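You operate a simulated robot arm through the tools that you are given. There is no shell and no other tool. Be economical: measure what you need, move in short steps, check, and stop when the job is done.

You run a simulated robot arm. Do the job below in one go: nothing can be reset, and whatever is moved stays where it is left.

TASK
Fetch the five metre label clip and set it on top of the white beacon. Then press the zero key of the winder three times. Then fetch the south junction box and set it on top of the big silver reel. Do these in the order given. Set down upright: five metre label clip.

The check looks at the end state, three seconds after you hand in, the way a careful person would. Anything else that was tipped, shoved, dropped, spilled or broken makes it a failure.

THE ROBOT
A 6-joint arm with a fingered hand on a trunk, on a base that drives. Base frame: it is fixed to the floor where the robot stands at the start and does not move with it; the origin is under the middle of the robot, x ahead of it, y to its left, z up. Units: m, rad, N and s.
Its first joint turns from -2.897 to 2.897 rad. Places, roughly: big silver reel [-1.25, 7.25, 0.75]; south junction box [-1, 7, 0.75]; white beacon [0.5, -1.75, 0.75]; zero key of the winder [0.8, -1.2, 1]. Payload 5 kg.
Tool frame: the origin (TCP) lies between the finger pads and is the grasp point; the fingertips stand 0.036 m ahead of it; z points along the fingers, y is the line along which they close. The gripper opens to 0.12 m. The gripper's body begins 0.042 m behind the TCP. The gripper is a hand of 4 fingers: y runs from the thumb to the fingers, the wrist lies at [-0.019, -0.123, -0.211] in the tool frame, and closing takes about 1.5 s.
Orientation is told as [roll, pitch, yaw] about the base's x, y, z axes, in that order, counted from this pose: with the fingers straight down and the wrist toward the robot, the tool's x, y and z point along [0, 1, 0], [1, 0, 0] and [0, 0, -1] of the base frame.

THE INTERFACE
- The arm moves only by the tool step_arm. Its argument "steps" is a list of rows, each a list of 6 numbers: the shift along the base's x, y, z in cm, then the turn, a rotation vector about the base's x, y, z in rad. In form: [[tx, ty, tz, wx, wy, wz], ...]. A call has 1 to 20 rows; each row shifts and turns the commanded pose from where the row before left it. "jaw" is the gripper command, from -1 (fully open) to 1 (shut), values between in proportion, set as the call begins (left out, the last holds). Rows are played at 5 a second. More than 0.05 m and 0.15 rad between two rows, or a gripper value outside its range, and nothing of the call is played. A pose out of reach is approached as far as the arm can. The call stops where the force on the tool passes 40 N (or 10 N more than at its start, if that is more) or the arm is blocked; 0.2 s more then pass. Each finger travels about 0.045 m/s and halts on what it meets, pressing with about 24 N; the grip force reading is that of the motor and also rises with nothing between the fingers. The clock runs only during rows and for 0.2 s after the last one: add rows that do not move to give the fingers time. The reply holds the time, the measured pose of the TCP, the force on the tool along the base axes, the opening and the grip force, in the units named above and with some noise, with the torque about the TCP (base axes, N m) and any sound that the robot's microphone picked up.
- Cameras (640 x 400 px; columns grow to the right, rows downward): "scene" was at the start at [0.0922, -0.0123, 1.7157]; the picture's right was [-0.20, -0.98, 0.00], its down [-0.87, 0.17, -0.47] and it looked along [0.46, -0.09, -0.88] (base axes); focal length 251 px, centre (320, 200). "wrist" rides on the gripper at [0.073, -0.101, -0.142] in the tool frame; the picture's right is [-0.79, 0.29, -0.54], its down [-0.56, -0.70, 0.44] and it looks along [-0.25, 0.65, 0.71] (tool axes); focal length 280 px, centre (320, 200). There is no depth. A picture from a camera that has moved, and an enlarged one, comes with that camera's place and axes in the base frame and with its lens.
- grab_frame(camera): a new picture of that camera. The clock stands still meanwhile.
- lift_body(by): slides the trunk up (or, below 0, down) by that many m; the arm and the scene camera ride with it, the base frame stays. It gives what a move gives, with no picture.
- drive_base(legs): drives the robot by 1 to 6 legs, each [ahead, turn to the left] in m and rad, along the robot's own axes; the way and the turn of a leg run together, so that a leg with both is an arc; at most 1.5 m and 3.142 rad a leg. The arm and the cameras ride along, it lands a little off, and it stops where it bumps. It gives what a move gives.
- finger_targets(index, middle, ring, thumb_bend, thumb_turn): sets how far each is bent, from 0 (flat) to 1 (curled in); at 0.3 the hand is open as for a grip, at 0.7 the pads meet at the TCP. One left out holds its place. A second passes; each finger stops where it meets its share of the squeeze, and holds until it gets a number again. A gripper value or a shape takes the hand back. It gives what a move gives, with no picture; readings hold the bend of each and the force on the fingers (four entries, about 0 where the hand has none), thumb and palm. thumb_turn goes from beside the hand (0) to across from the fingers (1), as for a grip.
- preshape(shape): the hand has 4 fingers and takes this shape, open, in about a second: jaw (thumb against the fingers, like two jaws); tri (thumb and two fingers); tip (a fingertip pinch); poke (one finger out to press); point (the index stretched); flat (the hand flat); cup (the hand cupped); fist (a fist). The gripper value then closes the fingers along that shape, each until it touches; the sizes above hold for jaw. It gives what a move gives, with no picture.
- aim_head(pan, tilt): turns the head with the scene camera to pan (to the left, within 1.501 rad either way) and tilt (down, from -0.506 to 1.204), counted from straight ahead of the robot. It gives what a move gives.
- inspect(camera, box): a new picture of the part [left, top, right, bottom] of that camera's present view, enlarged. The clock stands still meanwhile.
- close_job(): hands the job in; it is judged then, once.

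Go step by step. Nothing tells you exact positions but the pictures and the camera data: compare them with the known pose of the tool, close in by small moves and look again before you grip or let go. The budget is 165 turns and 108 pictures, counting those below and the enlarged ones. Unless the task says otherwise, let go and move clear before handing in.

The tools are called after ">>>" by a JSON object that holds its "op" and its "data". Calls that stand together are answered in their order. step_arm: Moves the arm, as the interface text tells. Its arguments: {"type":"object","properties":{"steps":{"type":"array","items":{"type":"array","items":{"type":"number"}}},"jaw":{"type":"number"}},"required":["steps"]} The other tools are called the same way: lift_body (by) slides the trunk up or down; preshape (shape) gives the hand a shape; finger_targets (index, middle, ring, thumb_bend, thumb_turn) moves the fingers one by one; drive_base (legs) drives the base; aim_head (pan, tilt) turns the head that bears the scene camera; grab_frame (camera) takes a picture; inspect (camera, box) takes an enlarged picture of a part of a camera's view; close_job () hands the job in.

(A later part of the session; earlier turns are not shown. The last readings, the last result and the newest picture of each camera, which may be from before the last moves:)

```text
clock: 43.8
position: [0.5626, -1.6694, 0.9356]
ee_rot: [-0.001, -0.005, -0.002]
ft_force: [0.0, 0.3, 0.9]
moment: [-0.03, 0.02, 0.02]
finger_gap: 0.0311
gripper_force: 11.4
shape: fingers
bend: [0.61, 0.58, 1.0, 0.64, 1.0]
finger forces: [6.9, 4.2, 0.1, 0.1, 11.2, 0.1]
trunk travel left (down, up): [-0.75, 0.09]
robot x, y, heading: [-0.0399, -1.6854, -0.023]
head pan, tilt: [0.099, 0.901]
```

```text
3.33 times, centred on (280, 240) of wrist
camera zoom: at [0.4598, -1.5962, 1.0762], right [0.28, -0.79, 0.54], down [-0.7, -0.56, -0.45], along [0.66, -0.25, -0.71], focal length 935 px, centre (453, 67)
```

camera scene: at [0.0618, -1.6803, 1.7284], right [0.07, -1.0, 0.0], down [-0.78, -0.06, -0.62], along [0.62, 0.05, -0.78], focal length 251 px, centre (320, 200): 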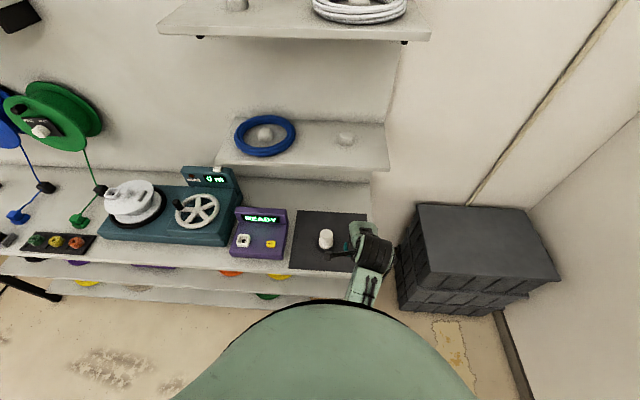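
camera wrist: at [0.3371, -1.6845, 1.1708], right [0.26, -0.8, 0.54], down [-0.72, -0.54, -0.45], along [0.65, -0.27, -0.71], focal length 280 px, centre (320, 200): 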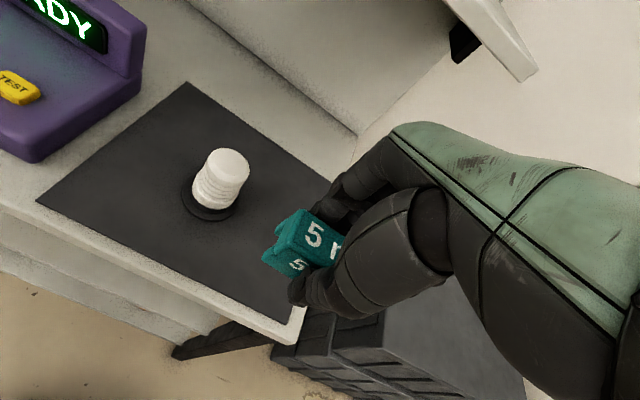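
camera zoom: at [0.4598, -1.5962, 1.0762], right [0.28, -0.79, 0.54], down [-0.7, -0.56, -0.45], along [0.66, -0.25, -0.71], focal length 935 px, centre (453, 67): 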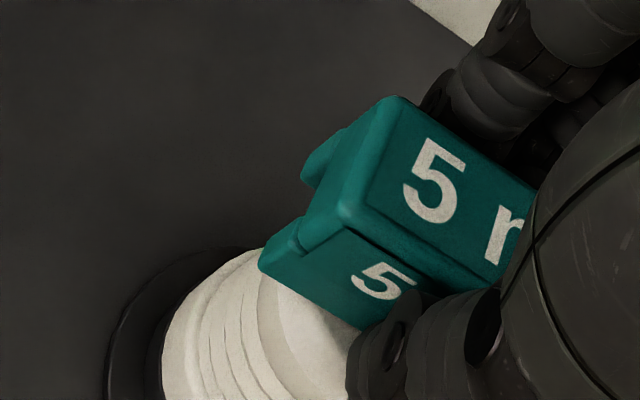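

Alignment looks good now. I descend in small steps watching the force.

>>> {"op": "step_arm", "data": {"steps": [[0, 0, -0.4, 0, 0, 0], [0, 0, -0.4, 0, 0, 0], [0, 0, 0, 0, 0, 0]]}}

>>> {"op": "inspect", "data": {"camera": "wrist", "box": [220, 180, 340, 300]}}

```text
clock: 44.6
position: [0.5619, -1.67, 0.9318]
ee_rot: [0.002, -0.016, -0.002]
ft_force: [1.5, 0.7, 35.5]
moment: [-0.02, 0.23, -0.06]
finger_gap: 0.0307
gripper_force: 22.7
shape: fingers
bend: [0.61, 0.58, 1.0, 0.65, 1.0]
finger forces: [10.3, 6.7, 0.0, 0.0, 28.5, 0.0]
trunk travel left (down, up): [-0.75, 0.09]
robot x, y, heading: [-0.0425, -1.6849, -0.03]
head pan, tilt: [0.099, 0.901]
```

```text
3.33 times, centred on (280, 240) of wrist
camera zoom: at [0.4577, -1.5962, 1.0725], right [0.28, -0.79, 0.55], down [-0.69, -0.56, -0.45], along [0.66, -0.25, -0.7], focal length 935 px, centre (453, 67)
```

zoom: 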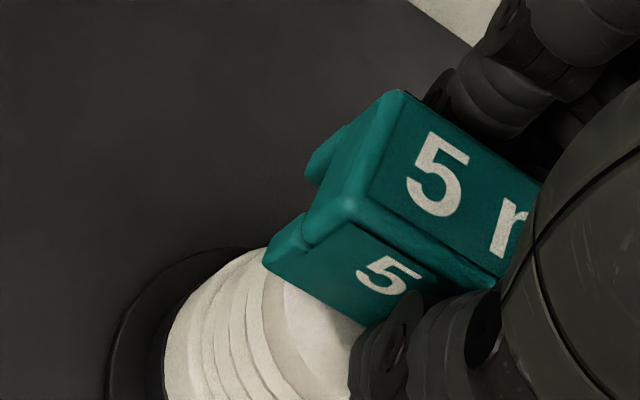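

Contact at TCP z 0.932 (35 N). I ease up 4 mm to take the load off and check centring in a wider view.

>>> {"op": "step_arm", "data": {"steps": [[0, 0, 0.4, 0, 0, 0], [0, 0, 0, 0, 0, 0]]}}

>>> {"op": "inspect", "data": {"camera": "wrist", "box": [200, 180, 360, 340]}}

```text
clock: 45.2
position: [0.5613, -1.6711, 0.9324]
ee_rot: [-0.001, -0.009, -0.001]
ft_force: [6.0, 1.8, 25.7]
moment: [0.03, -0.15, 0.0]
finger_gap: 0.0305
gripper_force: 19.2
shape: fingers
bend: [0.6, 0.58, 1.0, 0.65, 1.0]
finger forces: [10.7, 7.2, 0.0, 0.0, 20.3, 0.0]
trunk travel left (down, up): [-0.75, 0.09]
robot x, y, heading: [-0.0379, -1.6862, -0.026]
head pan, tilt: [0.099, 0.901]
```

```text
2.50 times, centred on (280, 260) of wrist
camera zoom: at [0.4579, -1.5964, 1.0733], right [0.28, -0.79, 0.55], down [-0.7, -0.56, -0.45], along [0.66, -0.25, -0.71], focal length 701 px, centre (420, 50)
```

zoom: 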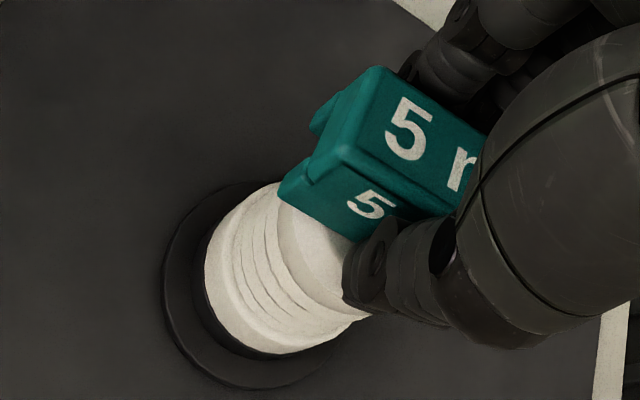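

In this view the beacon top shows about 2 cm in front of the clip, so the clip is ~1 cm too far back. I lift 1 cm, shift 1 cm toward the robot and re-check.

>>> {"op": "step_arm", "data": {"steps": [[0, 0, 1, 0, 0, 0], [-0.5, 0, 0, 0, 0, 0], [-0.5, 0, 0, 0, 0, 0], [0, 0, 0, 0, 0, 0]]}}

>>> {"op": "inspect", "data": {"camera": "wrist", "box": [200, 180, 360, 340]}}

```text
clock: 46.2
position: [0.5525, -1.671, 0.9398]
ee_rot: [-0.003, -0.003, -0.001]
ft_force: [0.2, 0.6, 0.6]
moment: [0.01, 0.01, -0.02]
finger_gap: 0.0309
gripper_force: 11.2
shape: fingers
bend: [0.61, 0.58, 1.0, 0.64, 1.0]
finger forces: [7.1, 4.3, 0.1, 0.1, 11.5, 0.0]
trunk travel left (down, up): [-0.75, 0.09]
robot x, y, heading: [-0.0431, -1.6865, -0.025]
head pan, tilt: [0.099, 0.901]
```

```text
2.50 times, centred on (280, 260) of wrist
camera zoom: at [0.4495, -1.5969, 1.0813], right [0.29, -0.79, 0.54], down [-0.7, -0.56, -0.44], along [0.65, -0.25, -0.71], focal length 701 px, centre (420, 50)
```

zoom: 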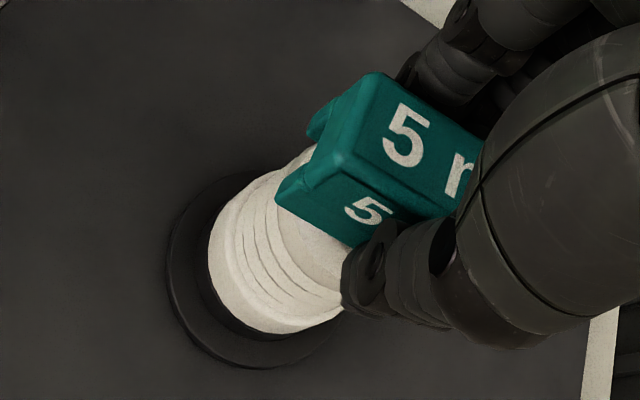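

Centring now looks right. I lower gently to contact.

>>> {"op": "step_arm", "data": {"steps": [[0, 0, -0.4, 0, 0, 0], [0, 0, -0.3, 0, 0, 0], [0, 0, 0, 0, 0, 0]]}}

>>> {"op": "inspect", "data": {"camera": "wrist", "box": [200, 180, 360, 340]}}

```text
clock: 47.0
position: [0.5529, -1.669, 0.9343]
ee_rot: [-0.001, -0.01, -0.002]
ft_force: [0.6, 0.0, 12.0]
moment: [0.19, -0.34, -0.01]
finger_gap: 0.0306
gripper_force: 18.3
shape: fingers
bend: [0.61, 0.58, 1.0, 0.64, 1.0]
finger forces: [19.8, 4.1, 0.0, 0.0, 11.7, 0.0]
trunk travel left (down, up): [-0.75, 0.09]
robot x, y, heading: [-0.0424, -1.6848, -0.021]
head pan, tilt: [0.099, 0.901]
```

```text
2.50 times, centred on (280, 260) of wrist
camera zoom: at [0.4493, -1.5969, 1.0767], right [0.28, -0.79, 0.55], down [-0.7, -0.56, -0.45], along [0.66, -0.25, -0.71], focal length 701 px, centre (420, 50)
```

zoom: 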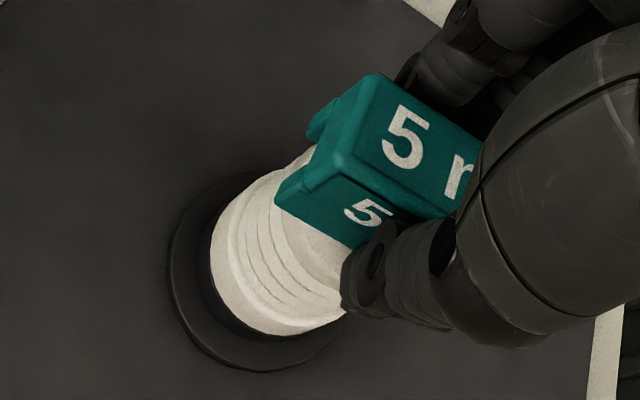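

Contact again, this time felt by the index only. I zoom closely on the clip's end to see whether the feet or a fingertip touch.

>>> {"op": "inspect", "data": {"camera": "wrist", "box": [255, 190, 345, 290]}}

```text
4.00 times, centred on (300, 240) of wrist
camera zoom: at [0.4493, -1.5969, 1.0767], right [0.28, -0.79, 0.55], down [-0.7, -0.56, -0.45], along [0.66, -0.25, -0.71], focal length 1122 px, centre (400, 40)
```

zoom: 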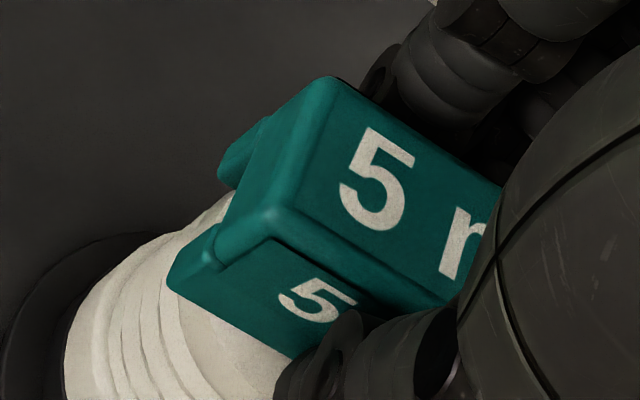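

The feet (not fingertips) are touching. The uneven load suggests small offsets, so I lift 5 mm, shift (+3, +4) mm and lower again.

>>> {"op": "step_arm", "data": {"steps": [[0, 0, 0.6, 0, 0, 0], [0.3, 0.4, 0, 0, 0, 0], [0, 0, -0.3, 0, 0, 0], [0, 0, -0.3, 0, 0, 0], [0, 0, 0, 0, 0, 0]]}}

>>> {"op": "inspect", "data": {"camera": "wrist", "box": [200, 180, 360, 340]}}

```text
clock: 48.2
position: [0.5552, -1.6662, 0.9346]
ee_rot: [-0.001, -0.006, -0.003]
ft_force: [0.1, -1.0, 9.1]
moment: [0.04, -0.21, 0.01]
finger_gap: 0.0309
gripper_force: 16.8
shape: fingers
bend: [0.62, 0.59, 1.0, 0.63, 1.0]
finger forces: [17.5, 3.8, 0.0, 0.0, 12.1, 0.0]
trunk travel left (down, up): [-0.75, 0.09]
robot x, y, heading: [-0.0441, -1.6872, -0.022]
head pan, tilt: [0.099, 0.901]
```

```text
2.50 times, centred on (280, 260) of wrist
camera zoom: at [0.4522, -1.5926, 1.0765], right [0.28, -0.79, 0.55], down [-0.7, -0.56, -0.45], along [0.66, -0.25, -0.71], focal length 701 px, centre (420, 50)
```

zoom: 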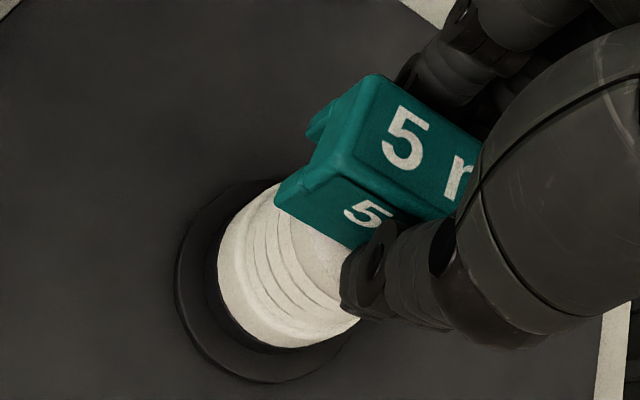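

The index tip seems to touch the cap about 2 mm before the clip's feet do. Position is good enough, so I open the fingers a little to let the clip settle.

>>> {"op": "finger_targets", "data": {"index": 0.54, "middle": 0.52, "thumb_bend": 0.56}}

>>> {"op": "inspect", "data": {"camera": "wrist", "box": [200, 180, 360, 340]}}

```text
clock: 49.2
position: [0.554, -1.6661, 0.9351]
ee_rot: [-0.002, -0.006, -0.002]
ft_force: [-3.3, 0.4, 10.7]
moment: [-0.08, -0.12, -0.02]
finger_gap: 0.0489
gripper_force: 4.6
shape: fingers
bend: [0.54, 0.56, 1.0, 0.56, 1.0]
finger forces: [0.1, 9.7, 0.0, 0.0, 0.0, 0.1]
trunk travel left (down, up): [-0.75, 0.09]
robot x, y, heading: [-0.0431, -1.6843, -0.024]
head pan, tilt: [0.099, 0.901]
```

```text
2.50 times, centred on (280, 260) of wrist
camera zoom: at [0.4514, -1.5926, 1.0761], right [0.28, -0.79, 0.54], down [-0.7, -0.56, -0.45], along [0.66, -0.25, -0.71], focal length 701 px, centre (420, 50)
```

zoom: 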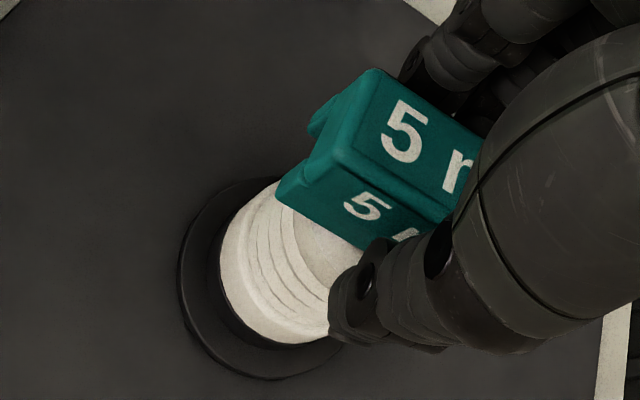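

The clip stands on the beacon; only the middle finger still rests on the cap. I ease up 4 mm and open further.

>>> {"op": "step_arm", "data": {"steps": [[0, 0, 0.2, 0, 0, 0], [0, 0, 0.2, 0, 0, 0]]}}

>>> {"op": "finger_targets", "data": {"index": 0.48, "middle": 0.46, "thumb_bend": 0.48}}

>>> {"op": "inspect", "data": {"camera": "wrist", "box": [200, 180, 360, 340]}}

```text
clock: 49.8
position: [0.5558, -1.6681, 0.9374]
ee_rot: [0.0, -0.006, -0.002]
ft_force: [0.5, 1.0, -0.7]
moment: [0.02, 0.01, -0.02]
finger_gap: 0.0484
gripper_force: 0.0
shape: fingers
bend: [0.54, 0.52, 1.0, 0.56, 1.0]
finger forces: [0.0, 0.0, 0.0, 0.0, 0.1, 0.0]
trunk travel left (down, up): [-0.75, 0.09]
robot x, y, heading: [-0.0437, -1.6861, -0.021]
head pan, tilt: [0.099, 0.901]
```

```text
clock: 50.8
position: [0.557, -1.6676, 0.9372]
ee_rot: [-0.001, -0.006, -0.001]
ft_force: [-0.1, 0.0, 0.2]
moment: [-0.01, 0.0, 0.01]
finger_gap: 0.0694
gripper_force: 0.0
shape: fingers
bend: [0.48, 0.46, 1.0, 0.48, 1.0]
finger forces: [0.1, 0.0, 0.1, 0.1, 0.0, 0.0]
trunk travel left (down, up): [-0.75, 0.09]
robot x, y, heading: [-0.0421, -1.6863, -0.023]
head pan, tilt: [0.099, 0.901]
```

```text
2.50 times, centred on (280, 260) of wrist
camera zoom: at [0.453, -1.5931, 1.0789], right [0.28, -0.79, 0.54], down [-0.7, -0.56, -0.45], along [0.66, -0.25, -0.71], focal length 701 px, centre (420, 50)
```

zoom: 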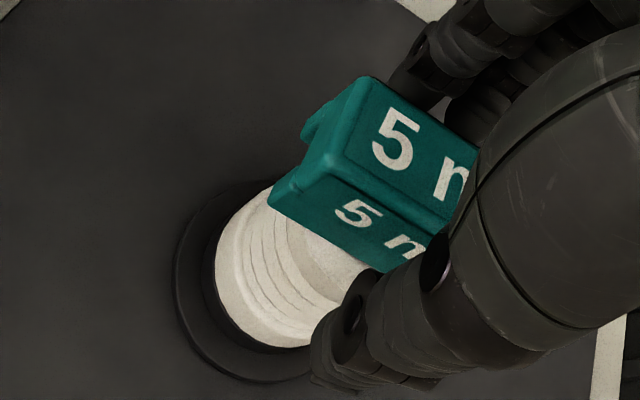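

All fingers are free. I rise straight up, back away and check how the clip stands.

>>> {"op": "step_arm", "data": {"steps": [[0, 0, 1, 0, 0, 0], [0, 0, 2, 0, 0, 0], [0, 0, 3, 0, 0, 0], [0, 0, 3, 0, 0, 0], [0, 0, 3, 0, 0, 0], [-3, 0, 2, 0, 0, 0], [-3, 0, 1, 0, 0, 0], [-3, -3, 0, 0, 0, 0], [-3, -3, 0, 0, 0, 0], [0, -3, 0, 0, 0, 0]]}}

>>> {"op": "inspect", "data": {"camera": "scene", "box": [270, 190, 380, 270]}}

>>> {"op": "grab_frame", "data": {"camera": "wrist"}}

```text
clock: 53.0
position: [0.4366, -1.7577, 1.0867]
ee_rot: [0.001, -0.003, -0.002]
ft_force: [-0.4, -0.6, -0.4]
moment: [0.01, -0.01, 0.06]
finger_gap: 0.07
gripper_force: 0.1
shape: fingers
bend: [0.48, 0.46, 1.0, 0.48, 1.0]
finger forces: [0.0, 0.0, 0.1, 0.0, 0.0, 0.1]
trunk travel left (down, up): [-0.75, 0.09]
robot x, y, heading: [-0.042, -1.6826, -0.023]
head pan, tilt: [0.099, 0.901]
```

```text
5.00 times, centred on (325, 230) of scene
camera zoom: at [0.0637, -1.6811, 1.7283], right [0.07, -1.0, 0.0], down [-0.78, -0.06, -0.62], along [0.62, 0.05, -0.78], focal length 1255 px, centre (295, 50)
```

zoom: 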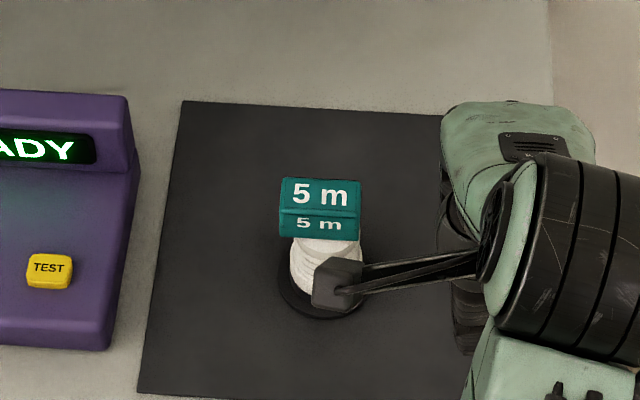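

```text
61 pictures are left
camera wrist: at [0.3322, -1.6838, 1.2282], right [0.28, -0.79, 0.54], down [-0.7, -0.56, -0.45], along [0.66, -0.25, -0.71], focal length 280 px, centre (320, 200)
```

wrist: 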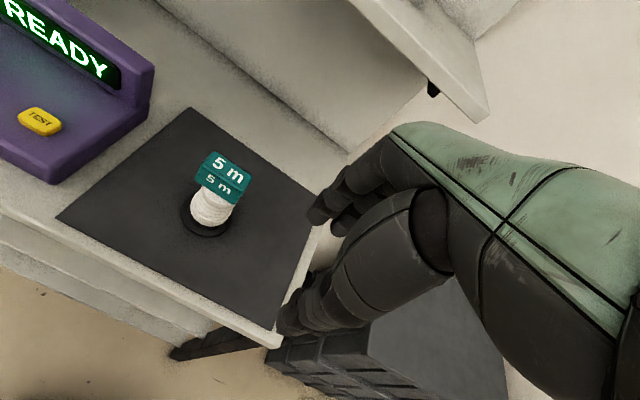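

The clip stands upright on the beacon. Now I drive back along the bench to y ≈ -1.15 for the winder's zero key.

>>> {"op": "drive_base", "data": {"legs": [[0, 1.594], [0.54, 0], [0, -1.571]]}}

>>> {"op": "aim_head", "data": {"pan": 0.0, "tilt": 0.7}}

>>> {"op": "grab_frame", "data": {"camera": "scene"}}

```text
clock: 63.8
position: [0.4382, -1.201, 1.0866]
ee_rot: [-0.002, -0.005, 0.034]
ft_force: [-0.4, 0.0, -1.0]
moment: [0.02, 0.02, 0.01]
finger_gap: 0.0699
gripper_force: 0.0
shape: fingers
bend: [0.48, 0.46, 1.0, 0.48, 1.0]
finger forces: [0.1, 0.0, 0.0, 0.0, 0.0, 0.0]
trunk travel left (down, up): [-0.75, 0.09]
robot x, y, heading: [-0.0373, -1.1466, 0.015]
head pan, tilt: [0.099, 0.901]
```

```text
clock: 64.5
position: [0.4391, -1.2005, 1.0876]
ee_rot: [-0.001, -0.006, 0.035]
ft_force: [-0.3, -0.3, -0.2]
moment: [0.03, 0.0, 0.01]
finger_gap: 0.0699
gripper_force: 0.1
shape: fingers
bend: [0.48, 0.46, 1.0, 0.48, 1.0]
finger forces: [0.1, 0.1, 0.0, 0.0, 0.1, 0.0]
trunk travel left (down, up): [-0.75, 0.09]
robot x, y, heading: [-0.0414, -1.1417, 0.01]
head pan, tilt: [0.0, 0.7]
```

```text
60 pictures are left
camera scene: at [0.0743, -1.1448, 1.7445], right [0.01, -1.0, 0.0], down [-0.64, -0.01, -0.76], along [0.76, 0.01, -0.64], focal length 251 px, centre (320, 200)
```

scene: 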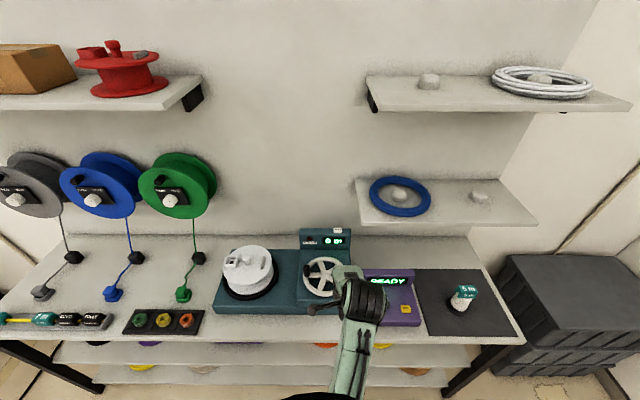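

>>> {"op": "inspect", "data": {"camera": "scene", "box": [280, 210, 400, 300]}}

>>> {"op": "inspect", "data": {"camera": "scene", "box": [310, 220, 360, 250]}}

```text
4.44 times, centred on (340, 255) of scene
camera zoom: at [0.0743, -1.1448, 1.7445], right [0.01, -1.0, 0.0], down [-0.64, -0.01, -0.76], along [0.76, 0.01, -0.64], focal length 1115 px, centre (231, -44)
```

zoom: 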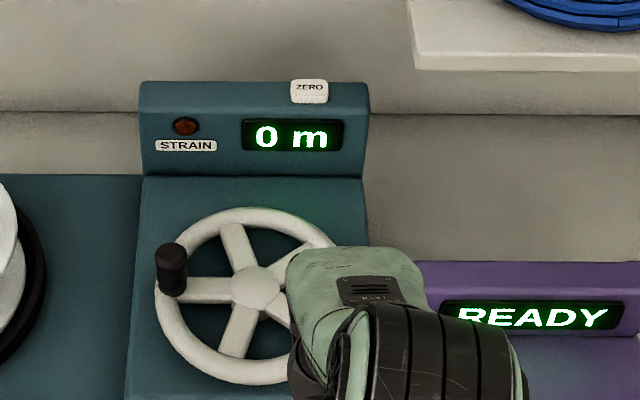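

```text
12.80 times, centred on (335, 235) of scene
camera zoom: at [0.0743, -1.1448, 1.7445], right [0.01, -1.0, 0.0], down [-0.64, -0.01, -0.76], along [0.76, 0.01, -0.64], focal length 3212 px, centre (128, -248)
```

zoom: 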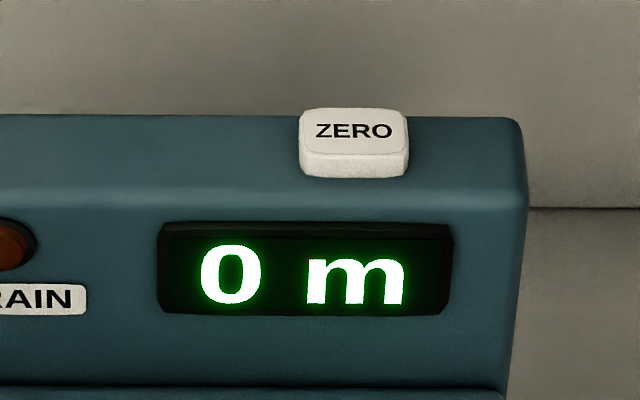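

The ZERO key is on top of the winder's panel near (0.765, -1.206, ~1.01). I drive 10 cm nearer, take the poke shape, and turn the hand clockwise to keep it clear of the shelf to the right.

>>> {"op": "drive_base", "data": {"legs": [[0.1, 0]]}}

>>> {"op": "preshape", "data": {"shape": "poke"}}

>>> {"op": "step_arm", "data": {"steps": [[0, 0, 2, 0, 0, 0], [0, 0, 2, 0, 0, -0.13], [0, 0, 1, 0, 0, -0.13], [0, 0, 1, 0, 0, -0.13], [0, 0, 0, 0, 0, -0.13], [0, 0, 0, 0, 0, -0.13], [0, 0, 0, 0, 0, -0.13], [0, 0, 0, 0, 0, -0.13], [0, 0, 0, 0, 0, -0.13], [0, 0, 0, 0, 0, 0]]}}

>>> {"op": "grab_frame", "data": {"camera": "wrist"}}

>>> {"op": "grab_frame", "data": {"camera": "scene"}}

```text
clock: 65.6
position: [0.5389, -1.1996, 1.0868]
ee_rot: [-0.002, -0.006, 0.035]
ft_force: [0.7, -0.1, -0.7]
moment: [0.02, 0.01, 0.01]
finger_gap: 0.0698
gripper_force: 0.0
shape: fingers
bend: [0.48, 0.46, 1.0, 0.48, 1.0]
finger forces: [0.0, 0.1, 0.1, 0.1, 0.1, 0.1]
trunk travel left (down, up): [-0.75, 0.09]
robot x, y, heading: [0.0604, -1.1435, 0.011]
head pan, tilt: [0.0, 0.7]
```

```text
clock: 66.5
position: [0.5379, -1.1992, 1.0873]
ee_rot: [-0.002, -0.003, 0.035]
ft_force: [0.3, -1.0, -0.4]
moment: [0.02, 0.02, 0.02]
finger_gap: 0.0
gripper_force: 0.0
shape: poke
bend: [0.7, 0.7, 0.99, 1.0, 1.0]
finger forces: [0.1, 0.1, 0.0, 0.1, 0.0, 0.0]
trunk travel left (down, up): [-0.75, 0.09]
robot x, y, heading: [0.0603, -1.1441, 0.013]
head pan, tilt: [0.0, 0.7]
```

```text
clock: 68.7
position: [0.5486, -1.2141, 1.0954]
ee_rot: [0.002, -0.01, -1.005]
ft_force: [0.4, 0.6, 0.1]
moment: [0.01, -0.01, 0.0]
finger_gap: 0.0001
gripper_force: 0.1
shape: poke
bend: [0.7, 0.7, 0.99, 1.0, 1.0]
finger forces: [0.0, 0.0, 0.1, 0.0, 0.1, 0.0]
out of reach, approached as far as the arm can: row 4, 5, 6, 7, 8, 9
trunk travel left (down, up): [-0.75, 0.09]
robot x, y, heading: [0.0575, -1.1445, 0.011]
head pan, tilt: [0.0, 0.7]
```

```text
57 pictures are left
camera wrist: at [0.5548, -1.0881, 1.2373], right [-0.52, -0.66, 0.54], down [-0.85, 0.29, -0.45], along [0.14, -0.69, -0.71], focal length 280 px, centre (320, 200)
```

wrist: 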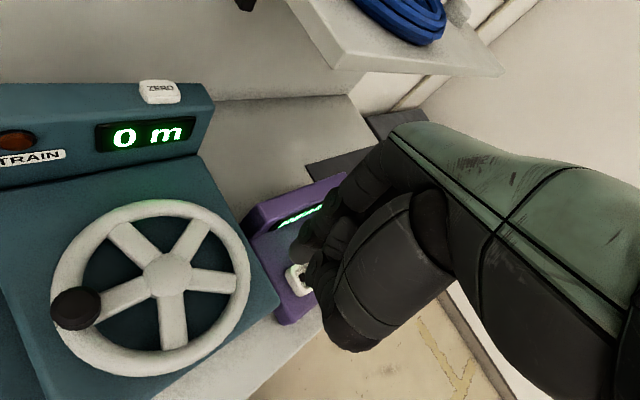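

```text
56 pictures are left
camera scene: at [0.1734, -1.1437, 1.7446], right [0.01, -1.0, 0.0], down [-0.64, -0.01, -0.77], along [0.77, 0.01, -0.64], focal length 251 px, centre (320, 200)
```

scene: 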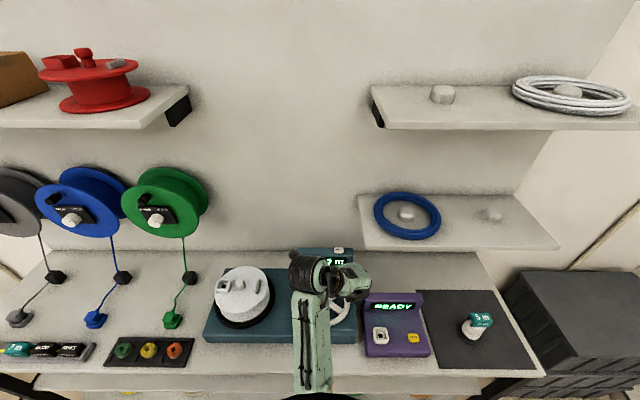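

The zero key top works out at (0.770, -1.207, 1.005), and the shelf corner at about (0.66, -1.263, 1.14). I check the poke hand shape up close.

>>> {"op": "inspect", "data": {"camera": "wrist", "box": [240, 160, 440, 360]}}

>>> {"op": "inspect", "data": {"camera": "scene", "box": [270, 230, 390, 320]}}

```text
2.00 times, centred on (340, 260) of wrist
camera zoom: at [0.5548, -1.0881, 1.2373], right [-0.52, -0.66, 0.54], down [-0.85, 0.29, -0.45], along [0.14, -0.69, -0.71], focal length 561 px, centre (280, 80)
```

zoom: 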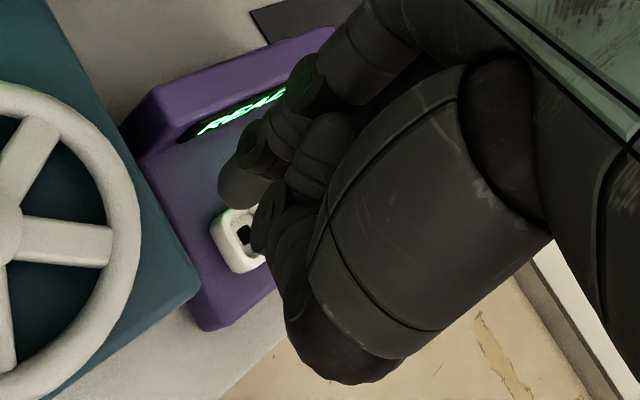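

```text
4.44 times, centred on (330, 275) of scene
camera zoom: at [0.1734, -1.1437, 1.7446], right [0.01, -1.0, 0.0], down [-0.64, -0.01, -0.77], along [0.77, 0.01, -0.64], focal length 1115 px, centre (276, -133)
```

zoom: 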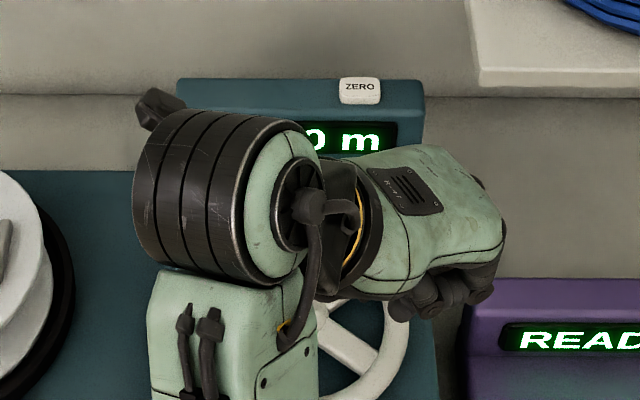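

The poke hand would pass very near the shelf edge, so I'll keep only the index out and tilt the hand 0.4 rad so its body leans left, away from the shelf.

>>> {"op": "finger_targets", "data": {"index": 0.66, "middle": 1.0, "ring": 1.0}}

>>> {"op": "lift_body", "data": {"by": 0.04}}

>>> {"op": "step_arm", "data": {"steps": [[0, 1, 0, -0.13, 0, 0], [0, 1, 0, -0.13, 0, 0], [0, 1, 0, -0.14, 0, 0], [0, 0, 0, 0, 0, 0]]}}

>>> {"op": "grab_frame", "data": {"camera": "wrist"}}

```text
clock: 69.7
position: [0.5497, -1.2154, 1.0961]
ee_rot: [0.001, -0.004, -1.006]
ft_force: [0.5, 0.4, -0.4]
moment: [0.0, -0.01, 0.04]
finger_gap: 0.0432
gripper_force: 0.0
shape: fingers
bend: [0.66, 1.0, 1.0, 1.0, 1.0]
finger forces: [0.1, 0.0, 0.0, 0.0, 0.1, 0.0]
trunk travel left (down, up): [-0.75, 0.09]
robot x, y, heading: [0.0591, -1.1448, 0.013]
head pan, tilt: [0.0, 0.7]
```

```text
clock: 70.6
position: [0.5497, -1.2134, 1.1365]
ee_rot: [0.0, -0.008, -1.004]
ft_force: [-0.1, 0.4, 0.0]
moment: [0.01, 0.02, -0.02]
finger_gap: 0.0429
gripper_force: 0.1
shape: fingers
bend: [0.66, 1.0, 1.0, 1.0, 1.0]
finger forces: [0.0, 0.0, 0.0, 0.0, 0.0, 0.1]
trunk travel left (down, up): [-0.79, 0.05]
robot x, y, heading: [0.0639, -1.144, 0.015]
head pan, tilt: [0.0, 0.7]
```

```text
clock: 71.6
position: [0.5492, -1.1849, 1.1358]
ee_rot: [-0.224, -0.343, -0.965]
ft_force: [-0.5, 0.7, 0.0]
moment: [-0.03, 0.0, 0.0]
finger_gap: 0.043
gripper_force: 0.1
shape: fingers
bend: [0.66, 1.0, 1.0, 1.0, 1.0]
finger forces: [0.0, 0.0, 0.1, 0.0, 0.1, 0.0]
trunk travel left (down, up): [-0.79, 0.05]
robot x, y, heading: [0.0607, -1.144, 0.01]
head pan, tilt: [0.0, 0.7]
```

```text
53 pictures are left
camera wrist: at [0.5545, -1.0135, 1.2172], right [-0.51, -0.4, 0.76], down [-0.85, 0.09, -0.53], along [0.14, -0.91, -0.38], focal length 280 px, centre (320, 200)
```

wrist: 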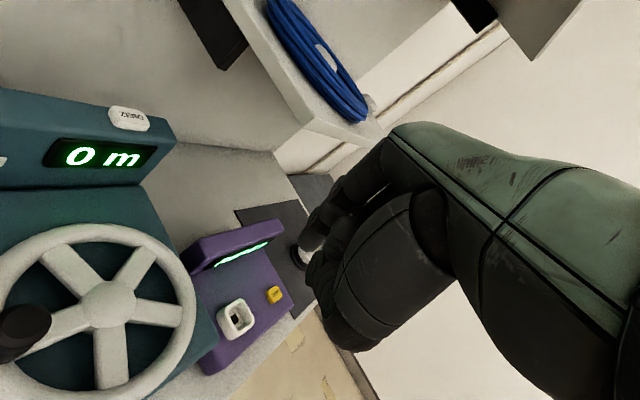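

Tilt achieved and clear. I move toward the key, stopping 5 cm short to check.

>>> {"op": "step_arm", "data": {"steps": [[4, 0, 0, 0, 0, 0], [4, 0, 0, 0, 0, 0], [4, 0, 0, 0, 0, 0], [4, -0.5, -1, 0, 0, 0], [0, 0, 0, 0, 0, 0]]}}

>>> {"op": "grab_frame", "data": {"camera": "wrist"}}

>>> {"op": "grab_frame", "data": {"camera": "scene"}}

```text
clock: 72.8
position: [0.7092, -1.1888, 1.1276]
ee_rot: [-0.223, -0.342, -0.965]
ft_force: [0.3, 0.0, 0.3]
moment: [0.0, -0.02, 0.0]
finger_gap: 0.0432
gripper_force: 0.1
shape: fingers
bend: [0.66, 1.0, 1.0, 1.0, 1.0]
finger forces: [0.0, 0.0, 0.0, 0.0, 0.1, 0.1]
trunk travel left (down, up): [-0.79, 0.05]
robot x, y, heading: [0.0624, -1.1486, 0.007]
head pan, tilt: [0.0, 0.7]
```

```text
52 pictures are left
camera wrist: at [0.7155, -1.0171, 1.2087], right [-0.51, -0.4, 0.76], down [-0.85, 0.09, -0.53], along [0.14, -0.91, -0.38], focal length 280 px, centre (320, 200)
```

wrist: 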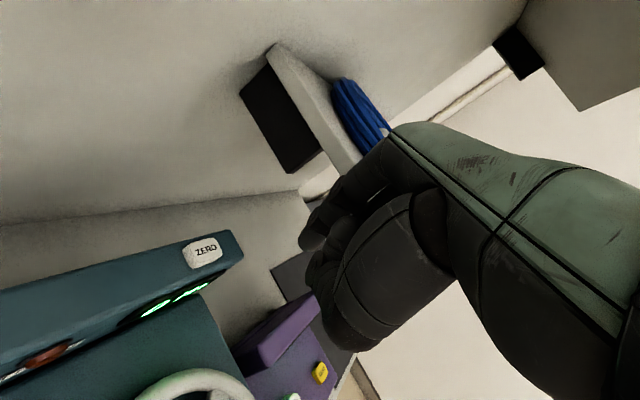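

```text
51 pictures are left
camera scene: at [0.1723, -1.1436, 1.7847], right [0.01, -1.0, 0.0], down [-0.64, -0.01, -0.77], along [0.77, 0.01, -0.64], focal length 251 px, centre (320, 200)
```

scene: 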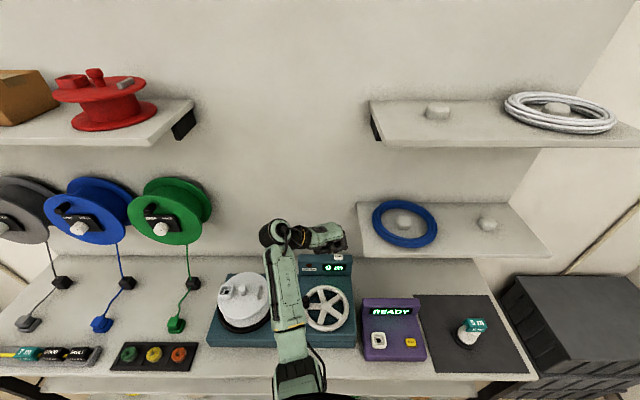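

Hand is clear of the shelf (about 4 cm). I move the fingertip to just above the key and look.

>>> {"op": "step_arm", "data": {"steps": [[2.2, -0.2, -1, 0, 0, 0], [2.3, -0.1, -1, 0, 0, 0], [0, 0, -1.5, 0, 0, 0], [0, 0, -1.5, 0, 0, 0], [0, 0, 0, 0, 0, 0]]}}

>>> {"op": "inspect", "data": {"camera": "wrist", "box": [220, 150, 420, 350]}}

>>> {"op": "inspect", "data": {"camera": "scene", "box": [290, 200, 390, 280]}}

```text
clock: 74.0
position: [0.7539, -1.191, 1.0754]
ee_rot: [-0.224, -0.342, -0.966]
ft_force: [0.1, -0.1, 0.3]
moment: [0.02, -0.04, 0.01]
finger_gap: 0.0432
gripper_force: 0.0
shape: fingers
bend: [0.66, 1.0, 1.0, 1.0, 1.0]
finger forces: [0.0, 0.1, 0.0, 0.1, 0.0, 0.0]
trunk travel left (down, up): [-0.79, 0.05]
robot x, y, heading: [0.0619, -1.1453, 0.012]
head pan, tilt: [0.0, 0.7]
```

```text
2.00 times, centred on (320, 250) of wrist
camera zoom: at [0.7594, -1.0203, 1.1569], right [-0.51, -0.4, 0.76], down [-0.85, 0.09, -0.53], along [0.14, -0.91, -0.38], focal length 561 px, centre (320, 100)
```

zoom: 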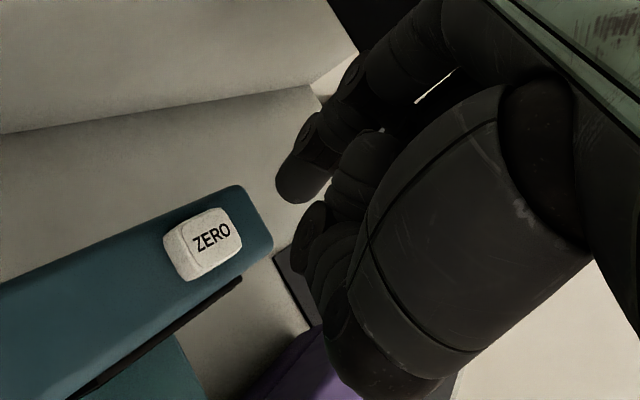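

```text
5.00 times, centred on (340, 240) of scene
camera zoom: at [0.1737, -1.1436, 1.7846], right [0.01, -1.0, 0.0], down [-0.64, -0.01, -0.76], along [0.76, 0.01, -0.64], focal length 1255 px, centre (220, 0)
```

zoom: 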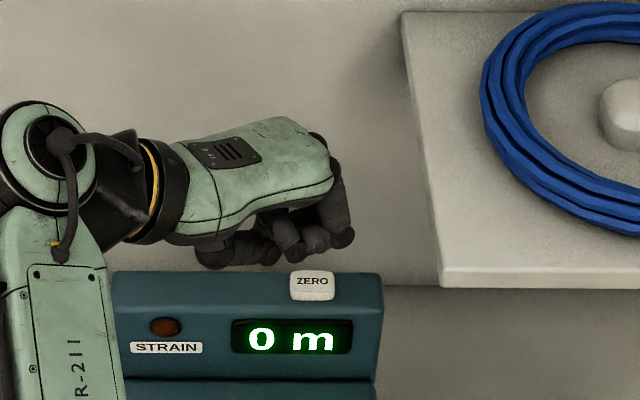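

The two views disagree a little on the fingertip's y (it may be ~1–2 cm right of the key). I shift 1 cm left, go down 1.5 cm and compare again.

>>> {"op": "step_arm", "data": {"steps": [[0, 1, 0, 0, 0, 0], [0, 0, -1.5, 0, 0, 0], [0, 0, 0, 0, 0, 0]]}}

>>> {"op": "inspect", "data": {"camera": "wrist", "box": [220, 180, 380, 300]}}

>>> {"op": "inspect", "data": {"camera": "scene", "box": [315, 225, 375, 275]}}

```text
clock: 74.8
position: [0.7535, -1.1821, 1.0618]
ee_rot: [-0.222, -0.341, -0.965]
ft_force: [-0.5, 0.4, -0.2]
moment: [-0.02, 0.0, -0.01]
finger_gap: 0.0431
gripper_force: 0.1
shape: fingers
bend: [0.66, 1.0, 1.0, 1.0, 1.0]
finger forces: [0.0, 0.0, 0.1, 0.0, 0.1, 0.0]
trunk travel left (down, up): [-0.79, 0.05]
robot x, y, heading: [0.0589, -1.1441, 0.015]
head pan, tilt: [0.0, 0.7]
```

```text
3.33 times, centred on (300, 240) of wrist
camera zoom: at [0.7598, -1.01, 1.143], right [-0.51, -0.4, 0.76], down [-0.85, 0.09, -0.53], along [0.14, -0.91, -0.38], focal length 935 px, centre (387, 67)
```

zoom: 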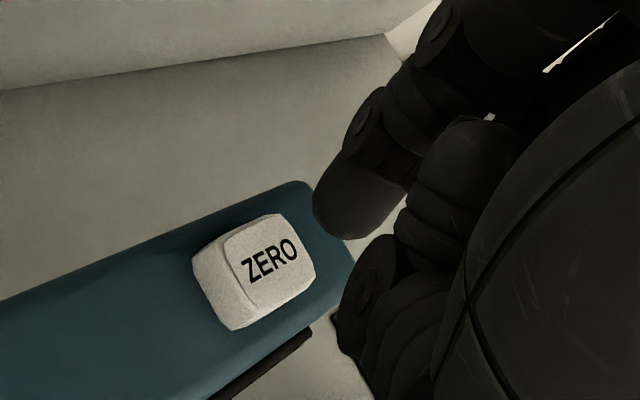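

```text
8.00 times, centred on (345, 250) of scene
camera zoom: at [0.1738, -1.1438, 1.7846], right [0.01, -1.0, 0.0], down [-0.64, -0.01, -0.76], along [0.76, 0.01, -0.64], focal length 2008 px, centre (120, -200)
```

zoom: 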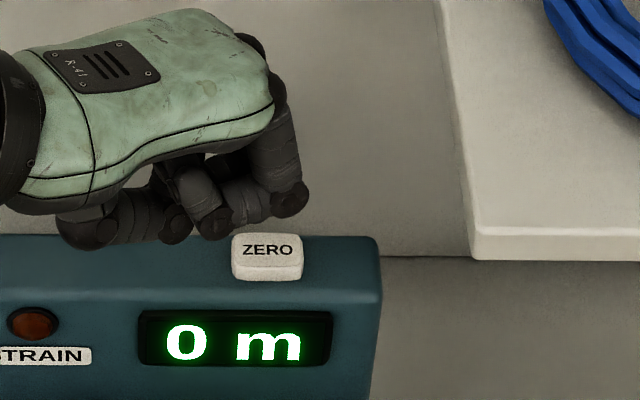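

The wrist view shows the index tip will land on the key. Small correction (+4, -4 mm), then descend toward contact.

>>> {"op": "step_arm", "data": {"steps": [[0.4, -0.4, 0, 0, 0, 0], [0, 0, -1, 0, 0, 0], [0, 0, -0.5, 0, 0, 0], [0, 0, 0, 0, 0, 0]]}}

>>> {"op": "inspect", "data": {"camera": "wrist", "box": [220, 180, 380, 300]}}

```text
clock: 75.8
position: [0.7586, -1.1869, 1.046]
ee_rot: [-0.225, -0.342, -0.964]
ft_force: [0.7, -0.6, 0.7]
moment: [0.0, 0.01, -0.03]
finger_gap: 0.043
gripper_force: 0.2
shape: fingers
bend: [0.66, 1.0, 1.0, 1.0, 1.0]
finger forces: [0.0, 0.1, 0.1, 0.1, 0.0, 0.1]
trunk travel left (down, up): [-0.79, 0.05]
robot x, y, heading: [0.0597, -1.1445, 0.01]
head pan, tilt: [0.0, 0.7]
```

```text
3.33 times, centred on (300, 240) of wrist
camera zoom: at [0.764, -1.0149, 1.1276], right [-0.51, -0.4, 0.76], down [-0.85, 0.09, -0.53], along [0.14, -0.91, -0.38], focal length 935 px, centre (387, 67)
```

zoom: 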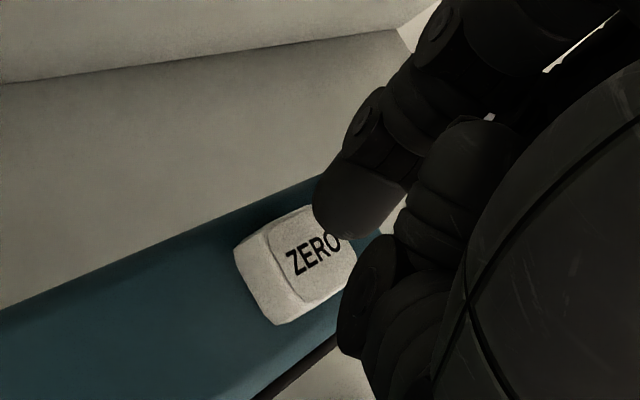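

The fingertip is about to meet the key, with no other contact. I go down in 3 mm steps, watching forces.

>>> {"op": "step_arm", "data": {"steps": [[0, 0, -0.4, 0, 0, 0], [0, 0, -0.4, 0, 0, 0], [0, 0, 0, 0, 0, 0]]}}

>>> {"op": "inspect", "data": {"camera": "wrist", "box": [220, 180, 380, 300]}}

```text
clock: 76.6
position: [0.7588, -1.1867, 1.0401]
ee_rot: [-0.226, -0.343, -0.965]
ft_force: [0.6, -0.3, -0.4]
moment: [-0.01, 0.01, -0.01]
finger_gap: 0.043
gripper_force: 0.1
shape: fingers
bend: [0.66, 1.0, 1.0, 1.0, 1.0]
finger forces: [0.1, 0.1, 0.0, 0.0, 0.0, 0.0]
trunk travel left (down, up): [-0.79, 0.05]
robot x, y, heading: [0.062, -1.1442, 0.005]
head pan, tilt: [0.0, 0.7]
```

```text
3.33 times, centred on (300, 240) of wrist
camera zoom: at [0.7638, -1.0149, 1.1203], right [-0.51, -0.4, 0.76], down [-0.85, 0.09, -0.53], along [0.14, -0.91, -0.38], focal length 935 px, centre (387, 67)
```

zoom: 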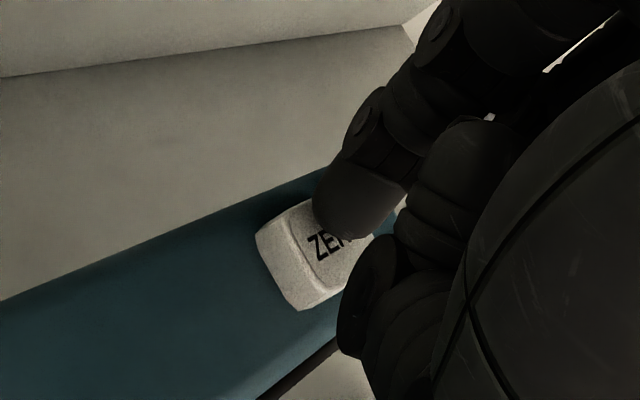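

>>> {"op": "step_arm", "data": {"steps": [[0, 0, -0.4, 0, 0, 0], [0, 0, -0.4, 0, 0, 0], [0, 0, 0, 0, 0, 0]]}}

```text
clock: 77.4
position: [0.7577, -1.1858, 1.0321]
ee_rot: [-0.218, -0.343, -0.965]
ft_force: [-0.2, 2.1, 9.4]
moment: [-0.16, -0.21, 0.07]
finger_gap: 0.0434
gripper_force: 4.6
shape: fingers
bend: [0.66, 1.0, 1.0, 1.0, 1.0]
finger forces: [9.9, 0.1, 0.1, 0.0, 0.0, 0.0]
trunk travel left (down, up): [-0.79, 0.05]
robot x, y, heading: [0.061, -1.143, 0.009]
head pan, tilt: [0.0, 0.7]
heard: click
```

A click at 9 N on the index: press one. I lift to release, then press twice more the same way.

>>> {"op": "step_arm", "data": {"steps": [[0, 0, 0.6, 0, 0, 0], [0, 0, 0.6, 0, 0, 0], [0, 0, 0, 0, 0, 0]]}}

>>> {"op": "inspect", "data": {"camera": "scene", "box": [315, 225, 375, 275]}}

```text
clock: 78.2
position: [0.7574, -1.1867, 1.0414]
ee_rot: [-0.223, -0.343, -0.964]
ft_force: [-0.1, 0.2, -0.4]
moment: [-0.03, -0.02, -0.02]
finger_gap: 0.0432
gripper_force: 0.0
shape: fingers
bend: [0.66, 1.0, 1.0, 1.0, 1.0]
finger forces: [0.1, 0.0, 0.0, 0.0, 0.0, 0.0]
trunk travel left (down, up): [-0.79, 0.05]
robot x, y, heading: [0.0596, -1.1443, 0.009]
head pan, tilt: [0.0, 0.7]
```

```text
8.00 times, centred on (345, 250) of scene
camera zoom: at [0.1739, -1.1435, 1.7845], right [0.01, -1.0, 0.0], down [-0.64, -0.01, -0.76], along [0.76, 0.01, -0.64], focal length 2008 px, centre (120, -200)
```

zoom: 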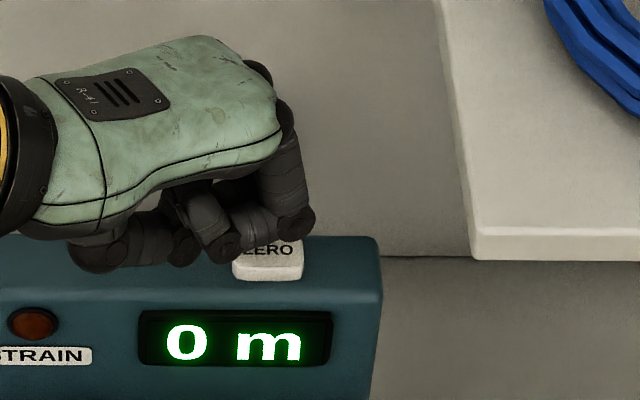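

>>> {"op": "step_arm", "data": {"steps": [[0, 0, -0.4, 0, 0, 0], [0, 0, -0.4, 0, 0, 0], [0, 0, -0.4, 0, 0, 0], [0, 0, 0, 0, 0, 0]]}}

>>> {"op": "step_arm", "data": {"steps": [[0, 0, 0.6, 0, 0, 0], [0, 0, 0.6, 0, 0, 0], [0, 0, 0, 0, 0, 0]]}}

```text
clock: 79.2
position: [0.7578, -1.1862, 1.0318]
ee_rot: [-0.219, -0.345, -0.965]
ft_force: [0.1, 2.7, 12.3]
moment: [-0.24, -0.25, -0.01]
finger_gap: 0.0434
gripper_force: 5.7
shape: fingers
bend: [0.66, 1.0, 1.0, 1.0, 1.0]
finger forces: [12.1, 0.2, 0.0, 0.1, 0.0, 0.1]
trunk travel left (down, up): [-0.79, 0.05]
robot x, y, heading: [0.0663, -1.1487, 0.01]
head pan, tilt: [0.0, 0.7]
heard: click
```

```text
clock: 80.0
position: [0.7586, -1.1855, 1.0414]
ee_rot: [-0.225, -0.342, -0.965]
ft_force: [-0.5, 0.0, 0.4]
moment: [-0.02, 0.03, 0.0]
finger_gap: 0.0434
gripper_force: 0.1
shape: fingers
bend: [0.66, 1.0, 1.0, 1.0, 1.0]
finger forces: [0.1, 0.1, 0.0, 0.0, 0.1, 0.0]
trunk travel left (down, up): [-0.79, 0.05]
robot x, y, heading: [0.0625, -1.1466, 0.013]
head pan, tilt: [0.0, 0.7]
```

Second click heard and released. One more press, then I lift away.

>>> {"op": "step_arm", "data": {"steps": [[0, 0, -0.4, 0, 0, 0], [0, 0, -0.4, 0, 0, 0], [0, 0, -0.4, 0, 0, 0], [0, 0, 0, 0, 0, 0]]}}

>>> {"op": "step_arm", "data": {"steps": [[0, 0, 0.6, 0, 0, 0], [0, 0, 0.6, 0, 0, 0], [0, 0, 1.5, 0, 0, 0], [0, 0, 1.5, 0, 0, 0], [0, 0, 1.5, 0, 0, 0], [-4, 0, 1, 0, 0, 0], [-4, 0, 0, 0, 0, 0], [-4, 0, 0, 0, 0, 0], [-4, 0, 0, 0, 0, 0], [-4, 0, 0, 0, 0, 0], [0, 0, 0, 0.13, 0, 0], [0, 0, 0, 0.13, 0, 0], [0, 0, 0, 0.14, 0, 0]]}}

>>> {"op": "grab_frame", "data": {"camera": "scene"}}

```text
clock: 81.0
position: [0.7582, -1.1862, 1.0302]
ee_rot: [-0.219, -0.342, -0.965]
ft_force: [0.1, 2.7, 11.6]
moment: [-0.17, -0.23, 0.02]
finger_gap: 0.043
gripper_force: 5.3
shape: fingers
bend: [0.66, 1.0, 1.0, 1.0, 1.0]
finger forces: [10.9, 0.0, 0.0, 0.1, 0.0, 0.1]
trunk travel left (down, up): [-0.79, 0.05]
robot x, y, heading: [0.0581, -1.1461, 0.008]
head pan, tilt: [0.0, 0.7]
heard: click
```

```text
clock: 83.8
position: [0.5574, -1.1854, 1.0965]
ee_rot: [0.003, -0.006, -1.004]
ft_force: [0.2, -0.2, -0.3]
moment: [0.0, -0.01, 0.01]
finger_gap: 0.0431
gripper_force: 0.1
shape: fingers
bend: [0.66, 1.0, 1.0, 1.0, 1.0]
finger forces: [0.0, 0.0, 0.0, 0.0, 0.0, 0.0]
trunk travel left (down, up): [-0.79, 0.05]
robot x, y, heading: [0.0578, -1.1455, 0.007]
head pan, tilt: [0.0, 0.7]
```

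```text
43 pictures are left
camera scene: at [0.1733, -1.1446, 1.7846], right [0.01, -1.0, 0.0], down [-0.64, -0.01, -0.77], along [0.77, 0.01, -0.64], focal length 251 px, centre (320, 200)
```

scene: 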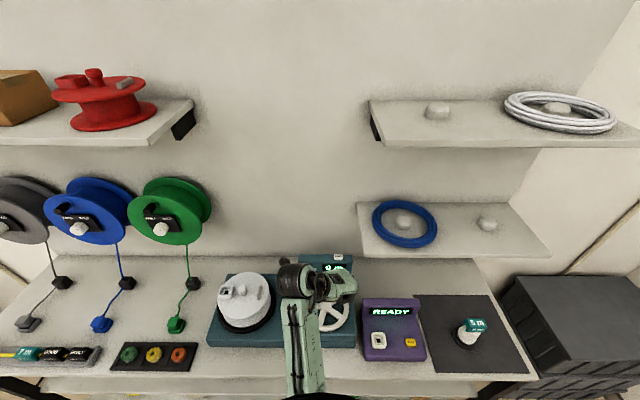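

Three clicks, key released. I restore the hand's yaw, draw the arm in, back off from the bench, and look along the way to the far site.

>>> {"op": "step_arm", "data": {"steps": [[-1, 0, 0, 0, 0, 0.13], [-1, 0, 0, 0, 0, 0.13], [-1, 0, 0, 0, 0, 0.13], [-1, 0, 0, 0, 0, 0.13], [-1, 0, 0, 0, 0, 0.13], [-1, 0, 0, 0, 0, 0.12], [0, 0, 0, 0, 0, 0.12], [0, 0, 0, 0, 0, 0.12]]}}

>>> {"op": "drive_base", "data": {"legs": [[-0.45, 0], [0, 1.65]]}}

>>> {"op": "preshape", "data": {"shape": "jaw"}}

>>> {"op": "aim_head", "data": {"pan": 0.0, "tilt": 0.25}}

>>> {"op": "grab_frame", "data": {"camera": "scene"}}

```text
clock: 85.6
position: [0.4992, -1.1844, 1.097]
ee_rot: [0.001, -0.006, 0.007]
ft_force: [0.9, -0.3, -0.4]
moment: [0.0, -0.02, 0.02]
finger_gap: 0.0431
gripper_force: 0.0
shape: fingers
bend: [0.66, 1.0, 1.0, 1.0, 1.0]
finger forces: [0.0, 0.0, 0.0, 0.0, 0.0, 0.0]
trunk travel left (down, up): [-0.79, 0.05]
robot x, y, heading: [0.0621, -1.1429, 0.007]
head pan, tilt: [0.0, 0.7]
```

```text
clock: 92.3
position: [-0.3844, -0.7085, 1.0964]
ee_rot: [0.001, -0.007, 1.639]
ft_force: [1.1, 1.0, -0.8]
moment: [-0.03, 0.0, 0.03]
finger_gap: 0.043
gripper_force: 0.0
shape: fingers
bend: [0.66, 1.0, 1.0, 1.0, 1.0]
finger forces: [0.0, 0.0, 0.1, 0.0, 0.0, 0.0]
trunk travel left (down, up): [-0.79, 0.05]
robot x, y, heading: [-0.3988, -1.1496, 1.642]
head pan, tilt: [0.0, 0.7]
```

```text
clock: 93.2
position: [-0.3847, -0.7097, 1.0957]
ee_rot: [0.001, -0.007, 1.639]
ft_force: [0.0, -0.1, -0.8]
moment: [-0.02, 0.01, 0.01]
finger_gap: 0.12
gripper_force: 0.0
shape: jaw
bend: [0.3, 0.3, 0.3, 0.3, 0.98]
finger forces: [0.0, 0.0, 0.1, 0.0, 0.0, 0.0]
trunk travel left (down, up): [-0.79, 0.05]
robot x, y, heading: [-0.3978, -1.148, 1.643]
head pan, tilt: [0.0, 0.7]
```

```text
clock: 94.1
position: [-0.3856, -0.7088, 1.0964]
ee_rot: [0.0, -0.008, 1.638]
ft_force: [-0.5, -1.0, 0.1]
moment: [-0.03, 0.01, -0.01]
finger_gap: 0.1199
gripper_force: 0.2
shape: jaw
bend: [0.3, 0.3, 0.3, 0.3, 0.98]
finger forces: [0.0, 0.0, 0.0, 0.0, 0.1, 0.0]
trunk travel left (down, up): [-0.79, 0.05]
robot x, y, heading: [-0.4031, -1.149, 1.647]
head pan, tilt: [0.0, 0.25]
```

```text
42 pictures are left
camera scene: at [-0.4087, -1.0258, 1.8253], right [1.0, 0.07, 0.0], down [0.02, -0.25, -0.97], along [-0.07, 0.97, -0.25], focal length 251 px, centre (320, 200)
```

scene: 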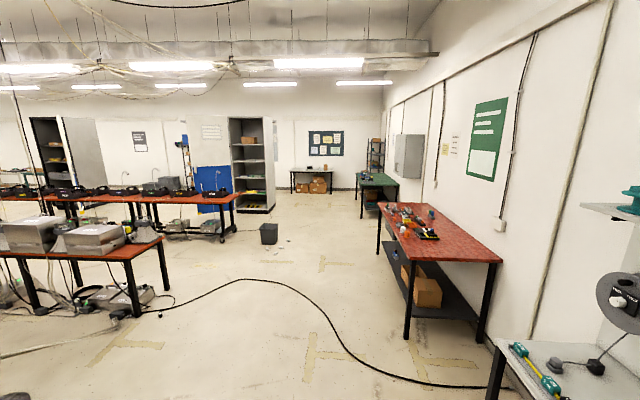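

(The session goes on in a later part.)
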